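You operate a simulated robot arm through the tools that you are given. There is no shell and no other tool. Be economical: measure what you need, move in short steps, check, and stop when the job is done.

Carry out the task below with a simulated robot arm. There is one attempt and no reset: what you move stays moved.

TASK
Check the meter on the bright block, then measure the white plate.
Fine: switch the meter on, press its pad on each, stand it back and switch it off; leave the other plates.

It is judged by the outcome, as a careful person would: the job done as asked, and still so three seconds after it is handed in. It fails if anything else is knocked over, pushed out of place, dropped, spilled or broken.

THE ROBOT
A 6-joint arm with a two-finger parallel gripper, fixed in place. Base frame: the origin is at the foot of the arm, x ahead of it, y to its left, z up; the work surface is at about z = 0. Lengths are in m, angles in rad, forces in N, time in s.
With the tool pointing down near the work surface it reaches from about 0.14 to 0.58 m from the base axis. Its first joint turns from -1.152 to 1.152 rad. Payload 2.1 kg.
Tool frame: the origin (TCP) lies between the finger pads and is the grasp point; the fingertips stand 0.03 m ahead of it; z points along the fingers, y is the line along which they close. The gripper opens to 0.094 m. The fingers are 0.028 m wide and 0.01 m thick; the gripper's body (0.05 by 0.096 m) begins 0.055 m behind the TCP.
Orientation is that of the tool frame in the base frame, as a unit quaternion [x, y, z, w]. With the fingers straight down and closing along the base's y, the tool's x points along the base's -x, its y along +y and its z along -z.

THE INTERFACE
- The arm moves only by the tool servo_tool. Its argument "deltas" is a list of rows, each an object (a shift or turn left out is 0, a gripper value left out holds the last) with "fingers": the closure in counts, from 0 (fully open) to 255 (shut); "travel": the shift along the tool's x, y, z in units of 20 mm (1.0 is 20 mm), a list of three; "turn": the turn, a rotation vector about the tool's x, y, z in units of 5 degrees (1.0 is 5 degrees), a list of three. In form: [{"fingers": fingers, "travel": [tx, ty, tz], "turn": [ax, ay, az]}, ...]. A call has 1 to 20 rows; each row shifts and turns the commanded pose from where the row before left it, along the tool's axes as they then stand. A call with a number of a shift or a turn outside -1 to 1 is refused whole. A row lasts 0.2 s, in which the tool goes at most 0.05 m and 0.15 rad; a call with a longer step from one row to the next is refused whole, and so is a gripper value outside its range. A pose out of reach is approached as far as the arm can. The call stops where the force on the tool passes 70 N (or 10 N more than at its start, if that is more) or the arm is blocked; 0.2 s more then pass. The fingers move at their own pace (about 0.072 m/s each) and stop on an object; they squeeze with about 22 N. The grip force told is the motor's: it shows also when the fingers shut on nothing. Time passes only in rows, and 0.2 s behind the last, so rows that do not move let the fingers close. It gives the time, the measured TCP pose, the force on the tool (base axes), the opening and the grip force at its end, in the units of the frame above (readings bear some noise).
- Cameras (640 x 400 px; columns grow to the right, rows downward): "scene" is fixed at [0.0686, -0.3845, 0.5015]; the picture's right is [0.67, -0.74, 0.00], its down [-0.36, -0.33, -0.87] and it looks along [0.65, 0.59, -0.49] (base axes); focal length 268 px, centre (320, 200). "wrist" rides on the gripper at [-0.037, 0, -0.058] in the tool frame; the picture's right is [0.00, -1.00, 0.00], its down [0.97, 0.00, -0.24] and it looks along [0.24, 0.00, 0.97] (tool axes); focal length 218 px, centre (320, 200).
- snapshot(camera): a new picture of that camera. No time passes.
- point_at(camera, pixels): for up to 12 pixels [column, row] of the newest picture of that camera ("zoom" is the newest enlarged one), the place [x, y, z] in the base frame of the surface seen there, good to about 0.002 m, but the place of the scene camera against the robot may be out by one fixed shift of up to 0.012 m in any direction. No time passes.
- zoom(camera, box): a new picture of the part [left, top, right, bottom] of that camera's present view, enlarged. No time passes.
- finish_job(): hands the job in; it is judged then, once.

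Work in short steps. Measure before you move; look again where a grasp or a placing could have gone wrong, and mend it. You have 80 turns and 34 pictures in all, the two below and enlarged ones among them. Open the gripper and draw the arm clear of the work before you hand the job in, unless the task says otherwise; then end with one line.

The tools are called after "Call:" by a JSON object that holds its "api" and its "payload". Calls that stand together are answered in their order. servo_tool: Moves the arm, as the interface text tells. Its arguments: {"type":"object","properties":{"deltas":{"type":"array"}},"required":["deltas"]} The other tools are called the same way: snapshot (camera) takes a picture; point_at (camera, pixels) gives the place of the surface under pixels of a picture; zoom (camera, box) takes an enlarged picture of a part of a camera's view; finish_job () hands the job in.

At the start:

```text
time_s: 0.0
tool_pos: [0.3839, -0.0604, 0.3923]
tcp_rot: [-0.001, 1.0, 0.0, 0.0]
contact_force: [0.7, -0.2, 0.2]
width: 0.0938
grasp_force: 0.0
```

scene: 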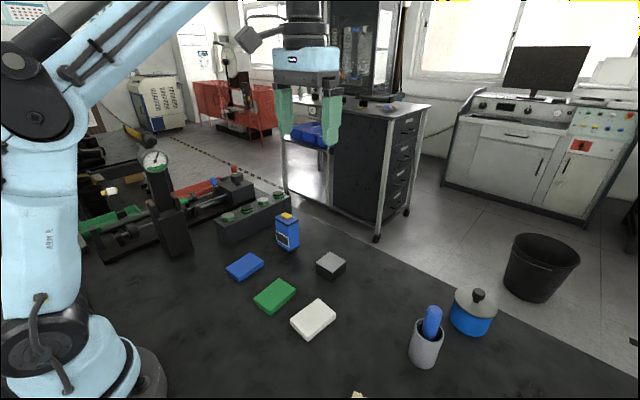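
wrist: 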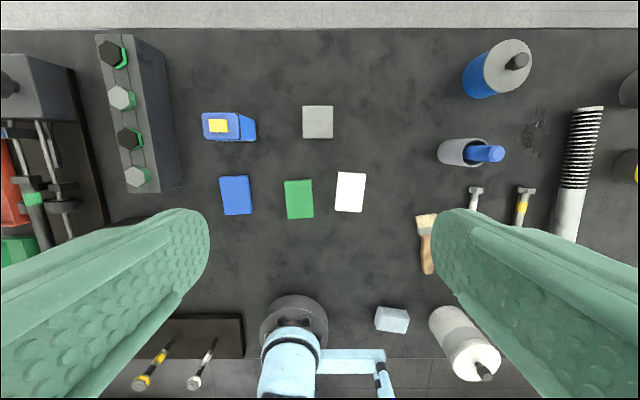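

The meter looks to be the blue body with the yellow top at scene (287,230), the bright block is at (331,265) and the white plate at (313,319). I'll zoom in on each.

Call:
{"api": "zoom", "payload": {"camera": "scene", "box": [220, 195, 360, 345]}}

Call:
{"api": "zoom", "payload": {"camera": "wrist", "box": [190, 90, 380, 225]}}

Call:
{"api": "point_at", "payload": {"camera": "wrist", "pixels": [[218, 126], [246, 128], [203, 114], [239, 114], [239, 139], [204, 139], [256, 122], [318, 122], [350, 192], [299, 199], [236, 195], [318, 160]]}}

```text
2.67 times, centred on (290, 270) of scene
```

zoom: 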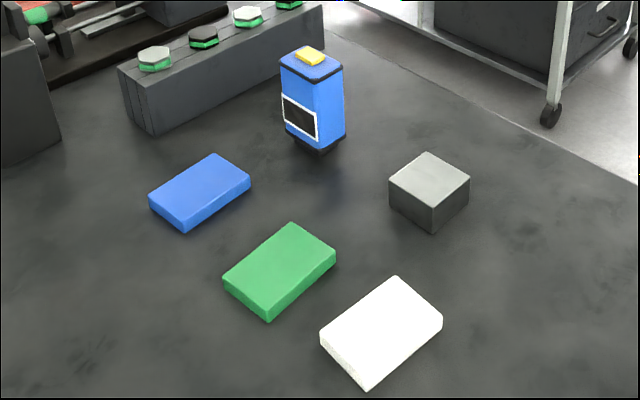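

```text
2.96 times, centred on (285, 158) of wrist
```

zoom: 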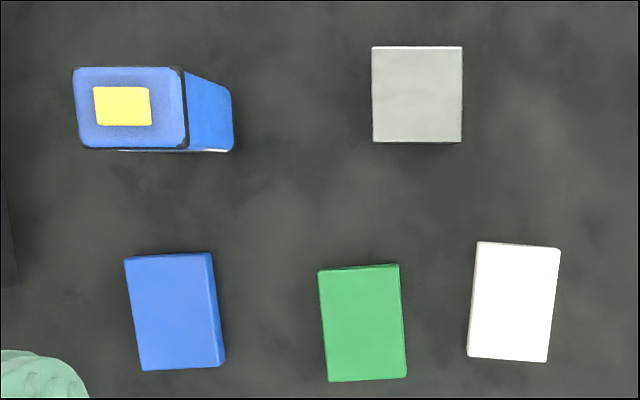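

```text
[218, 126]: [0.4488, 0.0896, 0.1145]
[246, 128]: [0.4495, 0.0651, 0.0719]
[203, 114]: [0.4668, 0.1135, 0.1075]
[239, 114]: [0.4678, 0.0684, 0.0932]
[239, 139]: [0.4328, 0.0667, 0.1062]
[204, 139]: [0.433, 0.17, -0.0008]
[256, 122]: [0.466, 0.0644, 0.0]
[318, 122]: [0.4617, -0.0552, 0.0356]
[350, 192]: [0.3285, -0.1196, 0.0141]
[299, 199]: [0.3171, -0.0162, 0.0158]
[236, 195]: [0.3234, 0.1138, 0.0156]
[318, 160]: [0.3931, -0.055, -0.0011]
```

Call:
{"api": "point_at", "payload": {"camera": "zoom", "pixels": [[122, 106], [98, 90], [148, 123], [82, 75], [178, 75], [80, 140], [176, 142], [130, 140], [376, 50], [458, 138], [376, 138], [458, 50]]}}

Call:
{"api": "point_at", "payload": {"camera": "zoom", "pixels": [[480, 246], [556, 252], [471, 354], [544, 358], [513, 302], [225, 120], [210, 100]]}}

Call:
{"api": "zoom", "payload": {"camera": "scene", "box": [262, 203, 312, 258]}}

```text
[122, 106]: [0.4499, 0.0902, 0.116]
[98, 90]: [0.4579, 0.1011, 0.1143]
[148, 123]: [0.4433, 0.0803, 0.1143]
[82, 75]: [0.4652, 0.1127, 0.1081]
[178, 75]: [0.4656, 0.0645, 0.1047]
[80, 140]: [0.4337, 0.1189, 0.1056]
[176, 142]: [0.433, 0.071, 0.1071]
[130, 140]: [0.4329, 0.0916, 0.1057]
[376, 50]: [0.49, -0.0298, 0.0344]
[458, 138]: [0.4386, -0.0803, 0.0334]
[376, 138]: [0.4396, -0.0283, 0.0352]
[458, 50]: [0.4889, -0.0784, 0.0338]
```

```text
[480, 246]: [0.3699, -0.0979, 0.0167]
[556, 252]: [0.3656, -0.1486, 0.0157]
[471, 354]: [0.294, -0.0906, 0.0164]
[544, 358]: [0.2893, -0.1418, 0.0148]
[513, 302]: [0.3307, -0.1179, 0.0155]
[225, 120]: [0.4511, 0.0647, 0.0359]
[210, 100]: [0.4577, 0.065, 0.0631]
```

```text
7.27 times, centred on (287, 230) of scene
```

zoom: 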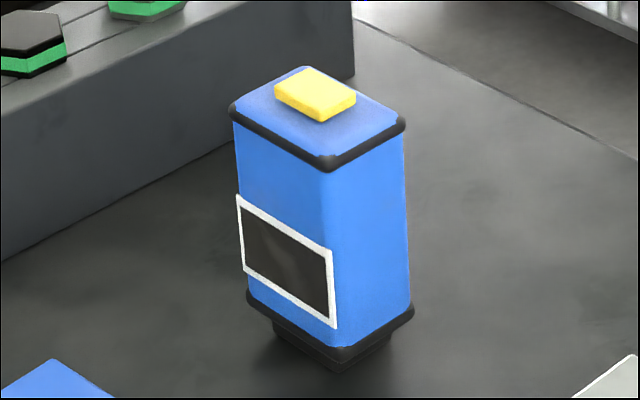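

The meter stands square: centre (0.449, 0.0905), rim top about 0.107, yellow button top about 0.116, dark screen facing -x. I'll shut the fingers and move above the button.

Call:
{"api": "servo_tool", "payload": {"deltas": [{"fingers": 255, "travel": [-0.333, 0.755, 0.95]}, {"travel": [-0.333, 0.755, 0.95]}, {"travel": [-0.333, 0.755, 0.95]}, {"travel": [-0.333, 0.755, 0.95]}, {"travel": [-0.333, 0.755, 0.95]}, {"travel": [-0.333, 0.755, 0.95]}, {"travel": [-0.333, 0.755, 0.95]}, {"travel": [-0.333, 0.755, 0.95]}, {"travel": [-0.333, 0.755, 0.95]}, {"travel": [-0.333, 0.755, 0.95]}, {}, {}]}}

```text
time_s: 2.6
tool_pos: [0.4527, 0.0896, 0.2018]
tcp_rot: [0.0, 1.0, 0.0, 0.001]
contact_force: [-0.4, 0.1, 0.4]
width: 0.0
grasp_force: 21.7
```

Fingers are shut and above the button. I'll descend to just over it.

Call:
{"api": "servo_tool", "payload": {"deltas": [{"travel": [0.08, 0, 0.8]}, {"travel": [0, 0, 0.8]}, {"travel": [0, 0, 0.8]}, {"travel": [0, 0, 0.1]}, {}]}}

Call:
{"api": "zoom", "payload": {"camera": "scene", "box": [247, 178, 327, 258]}}

```text
time_s: 3.8
tool_pos: [0.452, 0.0883, 0.1538]
tcp_rot: [0.0, 1.0, 0.0, 0.0]
contact_force: [-0.4, -1.1, -0.1]
width: 0.0
grasp_force: 22.2
```

```text
5.00 times, centred on (287, 218) of scene
```

zoom: 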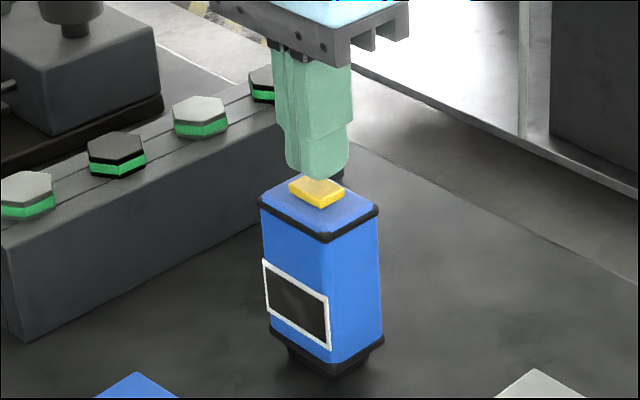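

The fingertips sit right over the button, about 8 mm above. I'll press in small steps.

Call:
{"api": "servo_tool", "payload": {"deltas": [{"travel": [0, 0.08, 0.2]}, {"travel": [0, 0, 0.15]}, {"travel": [0, 0, 0.1]}, {}]}}

Call:
{"api": "zoom", "payload": {"camera": "scene", "box": [247, 178, 327, 258]}}

```text
time_s: 4.8
tool_pos: [0.4515, 0.0921, 0.1447]
tcp_rot: [-0.001, 1.0, -0.001, 0.0]
contact_force: [-0.4, -0.3, 1.9]
width: 0.0
grasp_force: 22.4
```

```text
5.00 times, centred on (287, 218) of scene
```

zoom: 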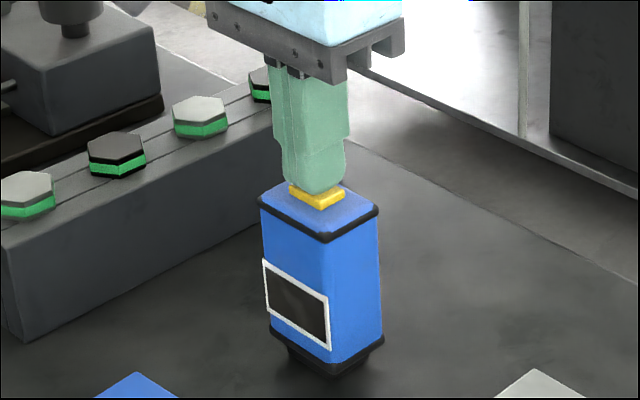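

Just in contact (1.9 N), screen still dark. I'll press a little deeper.

Call:
{"api": "servo_tool", "payload": {"deltas": [{"travel": [0, 0, 0.1]}, {"travel": [0, 0, 0.05]}, {}]}}

Call:
{"api": "zoom", "payload": {"camera": "scene", "box": [247, 178, 327, 258]}}

```text
time_s: 5.6
tool_pos: [0.4515, 0.093, 0.1406]
tcp_rot: [0.0, 1.0, 0.0, 0.0]
contact_force: [0.2, -0.3, 2.9]
width: 0.0001
grasp_force: 21.8
```

```text
5.00 times, centred on (287, 218) of scene
```

zoom: 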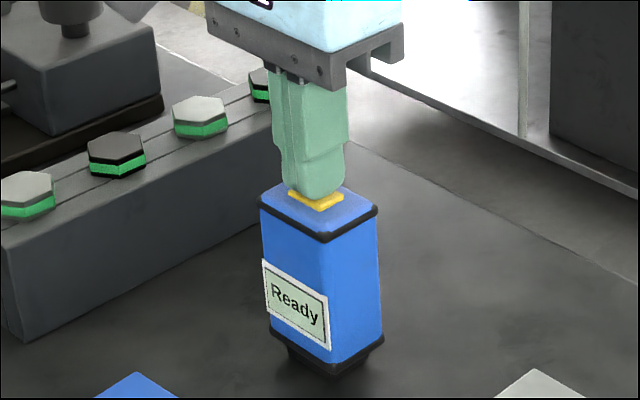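

"Ready" shows: the meter is on. I'll rise, open the fingers, and check before descending around the body.

Call:
{"api": "servo_tool", "payload": {"deltas": [{"travel": [0, 0, -0.5]}, {"travel": [0, 0, -1]}, {"travel": [0, 0, -1]}, {"fingers": 0, "travel": [0.1, -0.1, 0]}, {}, {}, {}]}}

Call:
{"api": "snapshot", "payload": {"camera": "wrist"}}

```text
time_s: 7.2
tool_pos: [0.4494, 0.0908, 0.1913]
tcp_rot: [0.0, 1.0, 0.0, 0.0]
contact_force: [-1.0, -0.3, 0.1]
width: 0.0941
grasp_force: 0.1
```

```text
25 pictures are left
```

wrist: 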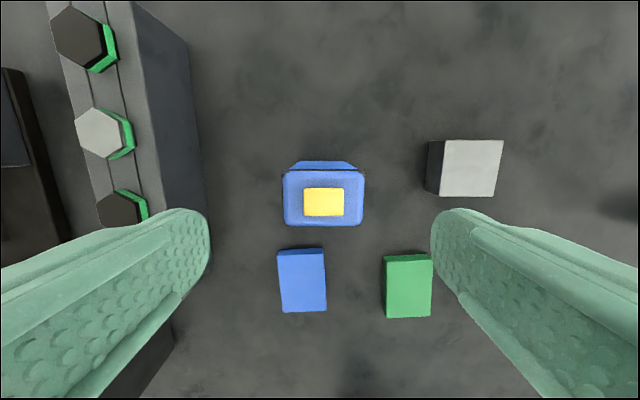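

Call:
{"api": "point_at", "payload": {"camera": "wrist", "pixels": [[323, 202], [190, 180], [150, 180], [203, 205], [284, 200], [363, 200], [323, 224], [323, 173], [215, 250]]}}

```text
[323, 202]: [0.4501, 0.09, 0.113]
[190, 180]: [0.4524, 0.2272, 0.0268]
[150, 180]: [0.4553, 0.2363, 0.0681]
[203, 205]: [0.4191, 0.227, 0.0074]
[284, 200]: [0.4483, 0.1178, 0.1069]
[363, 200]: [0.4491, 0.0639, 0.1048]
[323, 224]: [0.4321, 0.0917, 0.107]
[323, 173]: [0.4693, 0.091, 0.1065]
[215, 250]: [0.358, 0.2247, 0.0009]
```

Meter is centred between the fingers, with the rack clear (y > 0.22). I'll descend to z ≈ 0.075 and close.

Call:
{"api": "servo_tool", "payload": {"deltas": [{"travel": [-0.05, 0, 0.9]}, {"travel": [0, 0, 0.9]}, {"travel": [0, 0, 0.9]}, {"travel": [0, 0, 0.9]}, {"travel": [0, 0, 0.9]}, {"travel": [0, 0, 0.9]}, {"travel": [0, 0, 0.4]}, {}]}}

Call:
{"api": "servo_tool", "payload": {"deltas": [{"fingers": 255}, {}, {}, {}, {}]}}

Call:
{"api": "snapshot", "payload": {"camera": "scene"}}

```text
time_s: 9.0
tool_pos: [0.449, 0.0909, 0.0753]
tcp_rot: [0.0, 1.0, 0.0, 0.0]
contact_force: [-0.3, 0.5, 0.1]
width: 0.0938
grasp_force: 0.2
```

```text
time_s: 10.2
tool_pos: [0.4473, 0.0908, 0.0749]
tcp_rot: [0.0, 1.0, 0.0, 0.0]
contact_force: [0.1, -0.6, -1.0]
width: 0.0599
grasp_force: 22.0
```

```text
24 pictures are left
```

scene: 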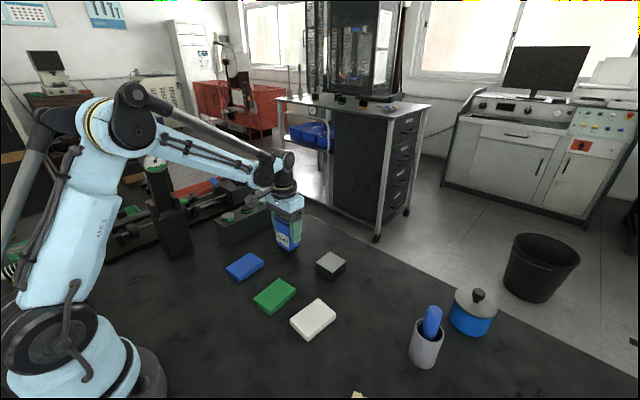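

Gripped (width 0.060). I'll lift 60 mm and look.

Call:
{"api": "servo_tool", "payload": {"deltas": [{"travel": [0, 0, -0.3]}, {"travel": [0, 0, -0.7]}, {"travel": [0, 0, -1]}, {"travel": [0, 0, -1]}, {}]}}

Call:
{"api": "zoom", "payload": {"camera": "scene", "box": [227, 155, 367, 285]}}

```text
time_s: 11.4
tool_pos: [0.4473, 0.0903, 0.137]
tcp_rot: [0.0, 1.0, 0.0, 0.0]
contact_force: [0.0, 0.5, -2.4]
width: 0.0602
grasp_force: 22.0
```

```text
3.08 times, centred on (297, 220) of scene
```

zoom: 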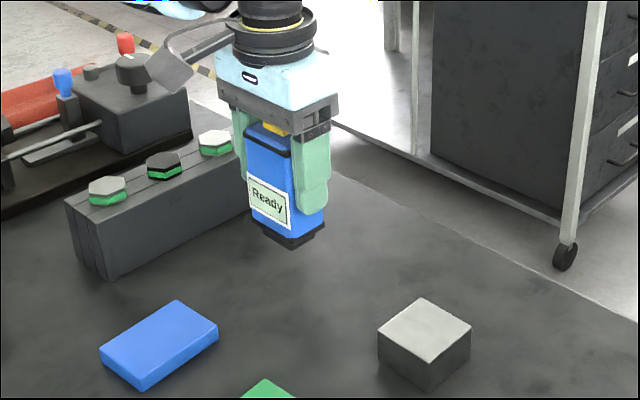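

Lifted cleanly and upright. I'll carry it above the bright block, pad bottom still about 27 mm above its top.

Call:
{"api": "servo_tool", "payload": {"deltas": [{"travel": [-0.1, -0.5, 0]}, {"travel": [-0.1, -0.9, 0]}, {"travel": [-0.1, -0.9, 0]}, {"travel": [-0.1, -0.9, 0]}, {"travel": [-0.1, -0.9, 0]}, {"travel": [-0.1, -0.9, 0]}, {"travel": [-0.1, -0.9, 0]}, {"travel": [-0.1, -0.9, 0]}, {"travel": [0, -0.4, 0]}, {}, {}]}}

Call:
{"api": "zoom", "payload": {"camera": "scene", "box": [260, 175, 400, 305]}}

```text
time_s: 13.8
tool_pos: [0.4643, -0.0551, 0.1346]
tcp_rot: [0.001, 1.0, 0.0, 0.0]
contact_force: [0.6, -0.1, -1.2]
width: 0.0601
grasp_force: 21.6
```

```text
3.08 times, centred on (330, 240) of scene
```

zoom: 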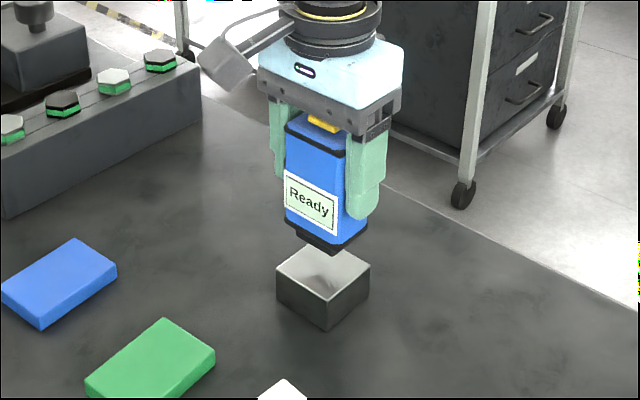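

The meter is over the block. I'll lower to near contact at TCP z ≈ 0.110.

Call:
{"api": "servo_tool", "payload": {"deltas": [{"travel": [0, 0, 0.5]}, {"travel": [0, 0, 0.4]}, {"travel": [0, 0, 0.2]}, {"travel": [0, 0, 0.1]}, {"travel": [0, 0, 0.1]}, {}]}}

Call:
{"api": "zoom", "payload": {"camera": "scene", "box": [260, 175, 400, 305]}}

```text
time_s: 15.2
tool_pos: [0.4655, -0.0536, 0.1085]
tcp_rot: [0.0, 1.0, 0.0, 0.0]
contact_force: [0.7, 0.5, -1.8]
width: 0.0599
grasp_force: 22.4
```

```text
3.08 times, centred on (330, 240) of scene
```

zoom: 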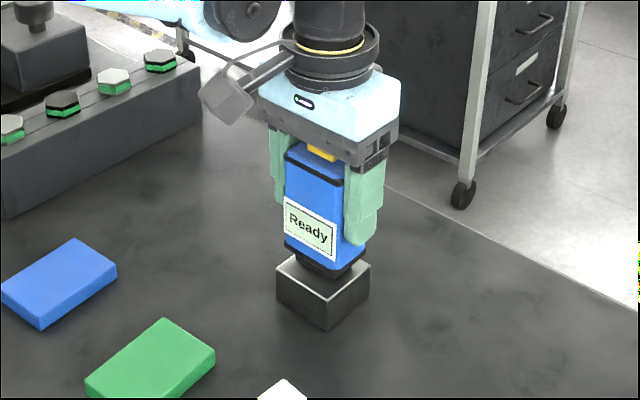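

Almost touching. I'll press on in 1 mm steps.

Call:
{"api": "servo_tool", "payload": {"deltas": [{"travel": [0, 0, 0.05]}, {"travel": [0, 0, 0.05]}, {"travel": [0, 0, 0.05]}, {}, {}]}}

Call:
{"api": "zoom", "payload": {"camera": "scene", "box": [290, 215, 370, 295]}}

```text
time_s: 16.4
tool_pos: [0.465, -0.0543, 0.1064]
tcp_rot: [0.0, 1.0, 0.001, 0.001]
contact_force: [-0.6, -4.8, 22.2]
width: 0.0601
grasp_force: 21.9
```

```text
5.00 times, centred on (330, 255) of scene
```

zoom: 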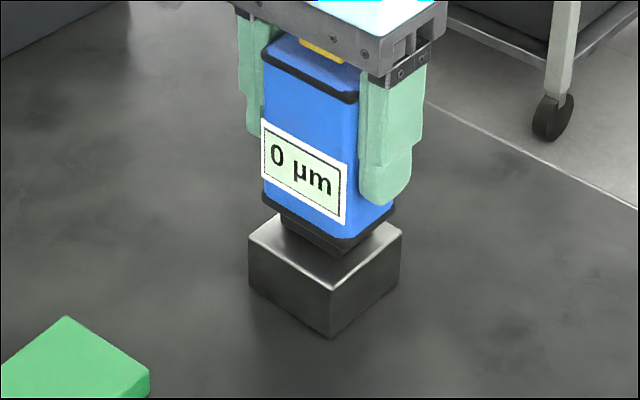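

The block check reads 0 µm. I'll lift off straight up, then carry it above the white plate at (0.330, -0.120).

Call:
{"api": "servo_tool", "payload": {"deltas": [{"travel": [0, 0, -0.2]}, {"travel": [0, 0, -0.7]}, {"travel": [0, 0, -0.8]}, {"travel": [0.5, -0.25, 0]}, {"travel": [0.9, -0.43, 0]}, {"travel": [0.9, -0.43, 0]}, {"travel": [0.9, -0.43, 0]}, {"travel": [0.9, -0.43, 0]}, {"travel": [0.9, -0.43, 0]}, {"travel": [0.9, -0.43, 0]}, {"travel": [0.85, -0.43, 0]}, {}, {}]}}

Call:
{"api": "zoom", "payload": {"camera": "scene", "box": [240, 205, 400, 355]}}

```text
time_s: 19.2
tool_pos: [0.3291, -0.1177, 0.1399]
tcp_rot: [0.0, 1.0, -0.001, 0.0]
contact_force: [-0.1, -0.6, -1.7]
width: 0.06
grasp_force: 22.0
```

```text
2.67 times, centred on (320, 280) of scene
```

zoom: 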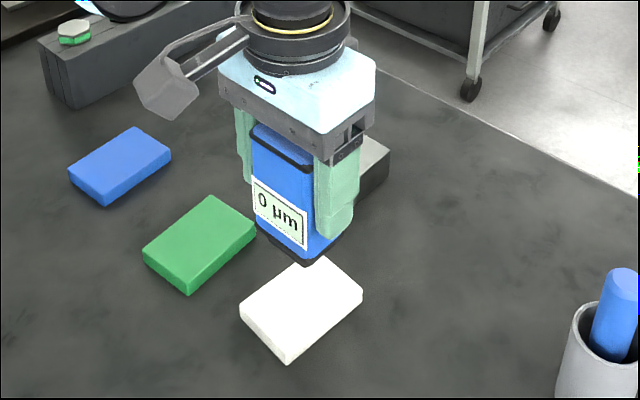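

Above the plate. I'll lower to about 3 mm above contact (TCP z ≈ 0.091).

Call:
{"api": "servo_tool", "payload": {"deltas": [{"travel": [0, -0.1, 0.7]}, {"travel": [0, 0, 0.7]}, {"travel": [0, 0, 0.6]}, {"travel": [0, 0, 0.25]}, {"travel": [0, 0, 0.15]}, {}]}}

Call:
{"api": "zoom", "payload": {"camera": "scene", "box": [255, 245, 355, 345]}}

```text
time_s: 20.6
tool_pos: [0.3289, -0.1207, 0.0924]
tcp_rot: [0.0, 1.0, 0.001, 0.001]
contact_force: [-0.1, -0.5, -1.1]
width: 0.0597
grasp_force: 22.1
```

```text
4.00 times, centred on (305, 295) of scene
```

zoom: 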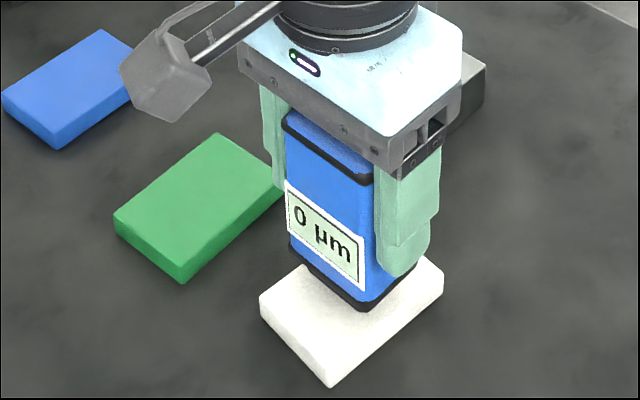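

Pad is centred over the plate; I'll continue in 1 mm steps.

Call:
{"api": "servo_tool", "payload": {"deltas": [{"travel": [0, 0, 0.05]}, {"travel": [0, 0, 0.05]}, {"travel": [0, 0, 0.05]}, {}]}}

```text
time_s: 21.6
tool_pos: [0.3292, -0.1193, 0.0888]
tcp_rot: [0.0, 1.0, 0.001, 0.0]
contact_force: [0.2, -0.4, -0.6]
width: 0.0601
grasp_force: 22.3
```

Call:
{"api": "servo_tool", "payload": {"deltas": [{"travel": [0, 0, 0.05]}, {"travel": [0, 0, 0.05]}, {}, {}]}}

Call:
{"api": "zoom", "payload": {"camera": "scene", "box": [255, 245, 355, 345]}}

```text
time_s: 22.6
tool_pos: [0.3294, -0.1195, 0.0867]
tcp_rot: [0.0, 1.0, 0.0, 0.001]
contact_force: [-0.9, -1.6, 23.1]
width: 0.0602
grasp_force: 21.7
```

```text
4.00 times, centred on (305, 295) of scene
```

zoom: 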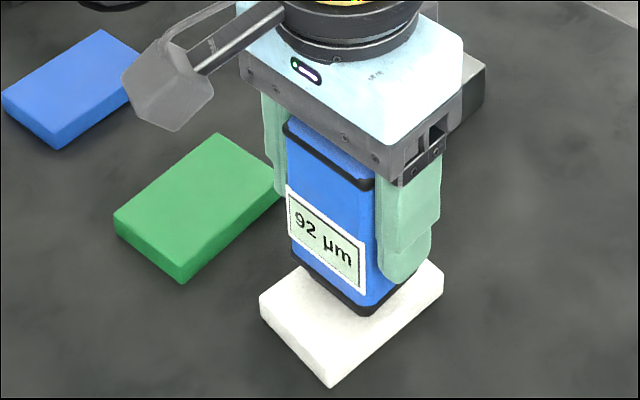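

The white plate reads 92 µm. I'll lift and return it to its original spot (0.4475, 0.0905).

Call:
{"api": "servo_tool", "payload": {"deltas": [{"travel": [0, 0, -0.2]}, {"travel": [0, 0, -0.8]}, {"travel": [0, 0, -1]}, {"travel": [0, 0, -0.9]}, {"travel": [-0.25, 0.45, 0]}, {"travel": [-0.5, 0.89, 0]}, {"travel": [-0.5, 0.89, 0]}, {"travel": [-0.5, 0.89, 0]}, {"travel": [-0.5, 0.89, 0]}, {"travel": [-0.5, 0.89, 0]}, {"travel": [-0.5, 0.89, 0]}, {"travel": [-0.5, 0.89, 0]}, {"travel": [-0.5, 0.89, 0]}, {"travel": [-0.5, 0.89, 0]}, {"travel": [-0.5, 0.89, 0]}, {"travel": [-0.5, 0.89, 0]}, {"travel": [-0.15, 0.26, 0]}, {}, {}]}}

Call:
{"api": "snapshot", "payload": {"camera": "scene"}}

```text
time_s: 26.6
tool_pos: [0.4495, 0.089, 0.144]
tcp_rot: [0.001, 1.0, 0.001, 0.001]
contact_force: [-0.3, -0.2, -1.2]
width: 0.06
grasp_force: 21.8
```

```text
16 pictures are left
```

scene: 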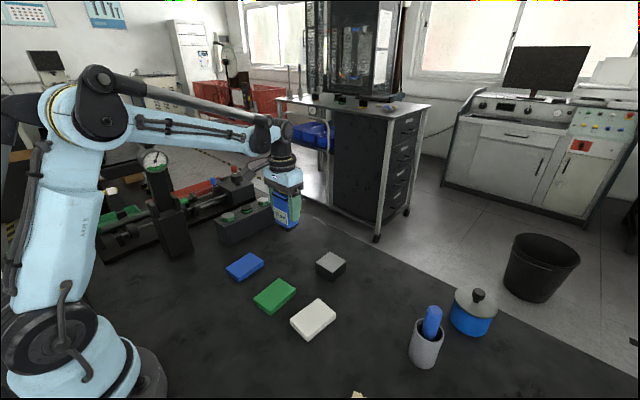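

Nothing else moved. I'll lower to about 2 mm above the surface.

Call:
{"api": "servo_tool", "payload": {"deltas": [{"travel": [0.08, 0.07, 0.8]}, {"travel": [0, 0, 0.9]}, {"travel": [0, 0, 0.9]}, {"travel": [0, 0, 0.5]}, {"travel": [0, 0, 0.25]}, {"travel": [0, 0, 0.1]}, {}, {}]}}

Call:
{"api": "servo_tool", "payload": {"deltas": [{"travel": [0, 0, 0.05]}, {}]}}

```text
time_s: 28.4
tool_pos: [0.4473, 0.0915, 0.0758]
tcp_rot: [0.0, 1.0, 0.0, 0.0]
contact_force: [0.7, -0.5, -1.0]
width: 0.0602
grasp_force: 21.7
```

```text
time_s: 29.0
tool_pos: [0.4477, 0.092, 0.0764]
tcp_rot: [0.0, 1.0, 0.001, 0.0]
contact_force: [0.0, 0.1, -1.9]
width: 0.0599
grasp_force: 21.6
```

Call:
{"api": "servo_tool", "payload": {"deltas": [{"travel": [0, 0, 0.05]}, {"travel": [0, 0, 0.05]}, {}]}}

Call:
{"api": "servo_tool", "payload": {"deltas": [{"travel": [0, 0, 0.03]}, {}]}}

```text
time_s: 29.8
tool_pos: [0.447, 0.0915, 0.0735]
tcp_rot: [0.0, 1.0, 0.001, 0.0]
contact_force: [-0.1, -0.3, -1.7]
width: 0.0599
grasp_force: 21.5
```

```text
time_s: 30.4
tool_pos: [0.4479, 0.0919, 0.0722]
tcp_rot: [0.001, 1.0, 0.0, -0.001]
contact_force: [-0.1, 1.4, -1.6]
width: 0.0601
grasp_force: 22.6
```

Call:
{"api": "servo_tool", "payload": {"deltas": [{"travel": [0, 0, 0.04]}, {}]}}

Call:
{"api": "zoom", "payload": {"camera": "scene", "box": [247, 178, 327, 258]}}

```text
time_s: 31.0
tool_pos: [0.4456, 0.092, 0.0717]
tcp_rot: [0.0, 1.0, 0.001, 0.0]
contact_force: [0.4, 0.5, -2.0]
width: 0.06
grasp_force: 22.1
```

```text
5.00 times, centred on (287, 218) of scene
```

zoom: 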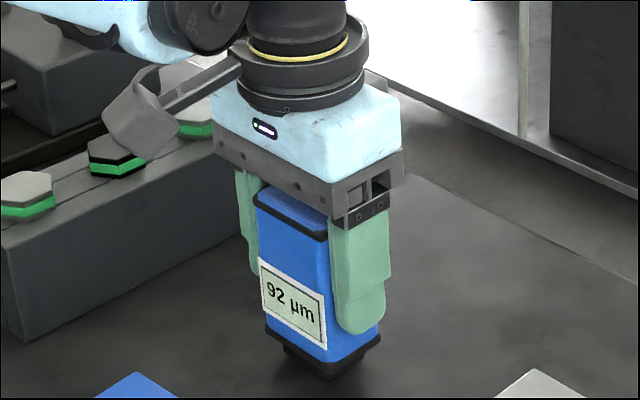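

Force still shows the carried weight, so it's a hair off the surface; I'll continue down.

Call:
{"api": "servo_tool", "payload": {"deltas": [{"travel": [0, 0, 0.04]}, {}]}}

Call:
{"api": "servo_tool", "payload": {"deltas": [{"travel": [0, 0, 0.03]}, {}]}}

```text
time_s: 31.6
tool_pos: [0.4459, 0.091, 0.0721]
tcp_rot: [0.0, 1.0, 0.0, 0.0]
contact_force: [-0.4, -0.4, -2.0]
width: 0.0601
grasp_force: 21.7
```

```text
time_s: 32.2
tool_pos: [0.4467, 0.0909, 0.0709]
tcp_rot: [0.0, 1.0, 0.0, 0.0]
contact_force: [-0.5, -1.9, 5.8]
width: 0.0602
grasp_force: 21.6
```

Touched down (5.8 N). I'll open and rise clear.

Call:
{"api": "servo_tool", "payload": {"deltas": [{"fingers": 0}, {}, {}, {}, {"travel": [0, 0, -0.5]}, {"travel": [0, 0, -1]}, {"travel": [0, 0, -1]}, {"travel": [0, 0, -1]}, {"travel": [0, 0, -1]}, {"travel": [0, 0, -1]}, {"travel": [0, 0, -0.5]}, {}]}}

Call:
{"api": "snapshot", "payload": {"camera": "wrist"}}

Call:
{"api": "point_at", "payload": {"camera": "wrist", "pixels": [[323, 202], [320, 205], [318, 200]]}}

```text
time_s: 34.8
tool_pos: [0.447, 0.0918, 0.1898]
tcp_rot: [0.001, 1.0, 0.0, 0.0]
contact_force: [-0.5, -0.4, 0.1]
width: 0.0939
grasp_force: 0.1
```

```text
14 pictures are left
```

wrist: 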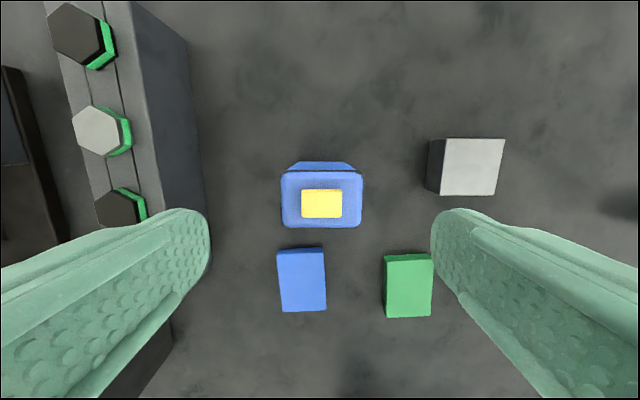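

```text
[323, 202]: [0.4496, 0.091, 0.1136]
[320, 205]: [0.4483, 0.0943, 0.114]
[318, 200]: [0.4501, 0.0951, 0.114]
```

The meter stands back in its spot, button at about (0.449, 0.092). I'll shut the fingers and press to switch it off.

Call:
{"api": "servo_tool", "payload": {"deltas": [{"fingers": 255, "travel": [-0.12, 0, 0]}, {}, {}, {}, {"travel": [0, 0, 0.8]}, {"travel": [0, 0, 0.8]}, {"travel": [0, 0, 0.4]}, {"travel": [0, 0, 0.2]}, {"travel": [0, 0, 0.1]}, {}]}}

Call:
{"api": "servo_tool", "payload": {"deltas": [{"travel": [0, 0, 0.1]}, {"travel": [0, 0, 0.05]}, {}]}}

Call:
{"api": "zoom", "payload": {"camera": "scene", "box": [247, 178, 327, 258]}}

```text
time_s: 37.0
tool_pos: [0.4485, 0.0916, 0.1445]
tcp_rot: [0.0, 1.0, 0.0, 0.0]
contact_force: [-0.3, -1.0, -0.4]
width: 0.0
grasp_force: 22.4
```

```text
time_s: 37.8
tool_pos: [0.4489, 0.091, 0.1424]
tcp_rot: [0.001, 1.0, 0.0, 0.0]
contact_force: [-0.2, -0.2, 3.1]
width: 0.0
grasp_force: 22.0
```

```text
5.00 times, centred on (287, 218) of scene
```

zoom: 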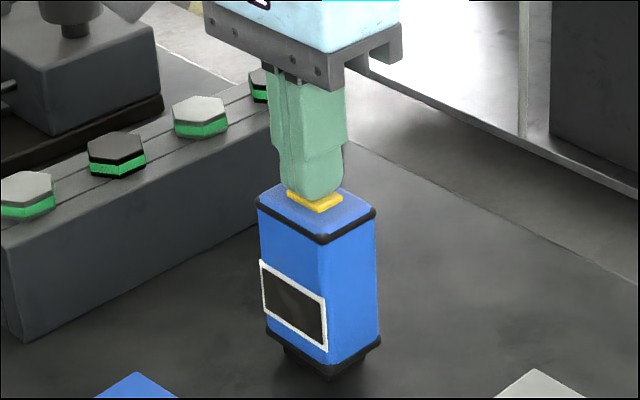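

The screen is dark: off. I'll rise, open the gripper and draw clear.

Call:
{"api": "servo_tool", "payload": {"deltas": [{"travel": [0, 0, -0.5]}, {"travel": [0, 0, -1]}, {"travel": [0, 0, -1]}, {"travel": [0, 0, -1]}, {"travel": [0, 0, -1]}, {"travel": [0.4, -0.5, -1]}, {"fingers": 0, "travel": [0.4, -0.7, -1]}, {"travel": [0.4, -0.7, -1]}, {"travel": [0.4, -0.7, -1]}, {"travel": [0.4, -0.7, -1]}, {"travel": [0.4, -0.7, -1]}, {}, {}, {}]}}

Call:
{"api": "snapshot", "payload": {"camera": "scene"}}

Call:
{"api": "zoom", "payload": {"camera": "scene", "box": [220, 195, 360, 345]}}

```text
time_s: 40.8
tool_pos: [0.4003, 0.0099, 0.3533]
tcp_rot: [0.001, 1.0, 0.001, -0.001]
contact_force: [-0.3, -0.3, 0.9]
width: 0.0939
grasp_force: 0.1
```

```text
12 pictures are left
```

scene: 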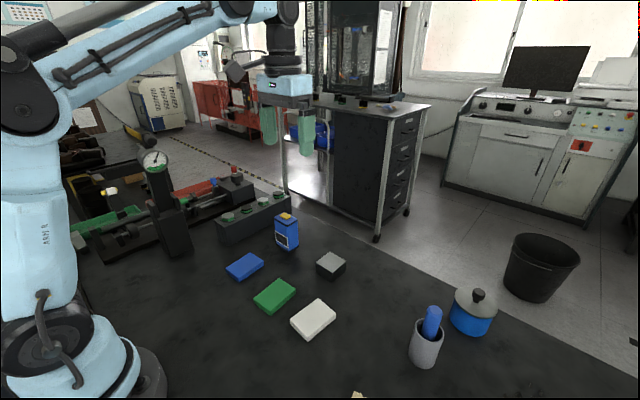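

```text
2.67 times, centred on (290, 270) of scene
```

zoom: 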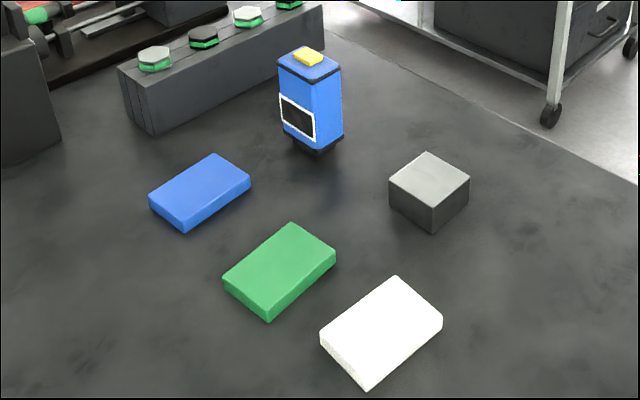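

The meter is back and off, the plates and block have not moved, and the arm is clear. I'm handing it in.

Call:
{"api": "finish_job", "payload": {}}

```text
The job is handed in.
```

The meter read 0 µm on the bright block and 92 µm on the white plate; it is back where it stood and switched off, and the other plates were not touched.
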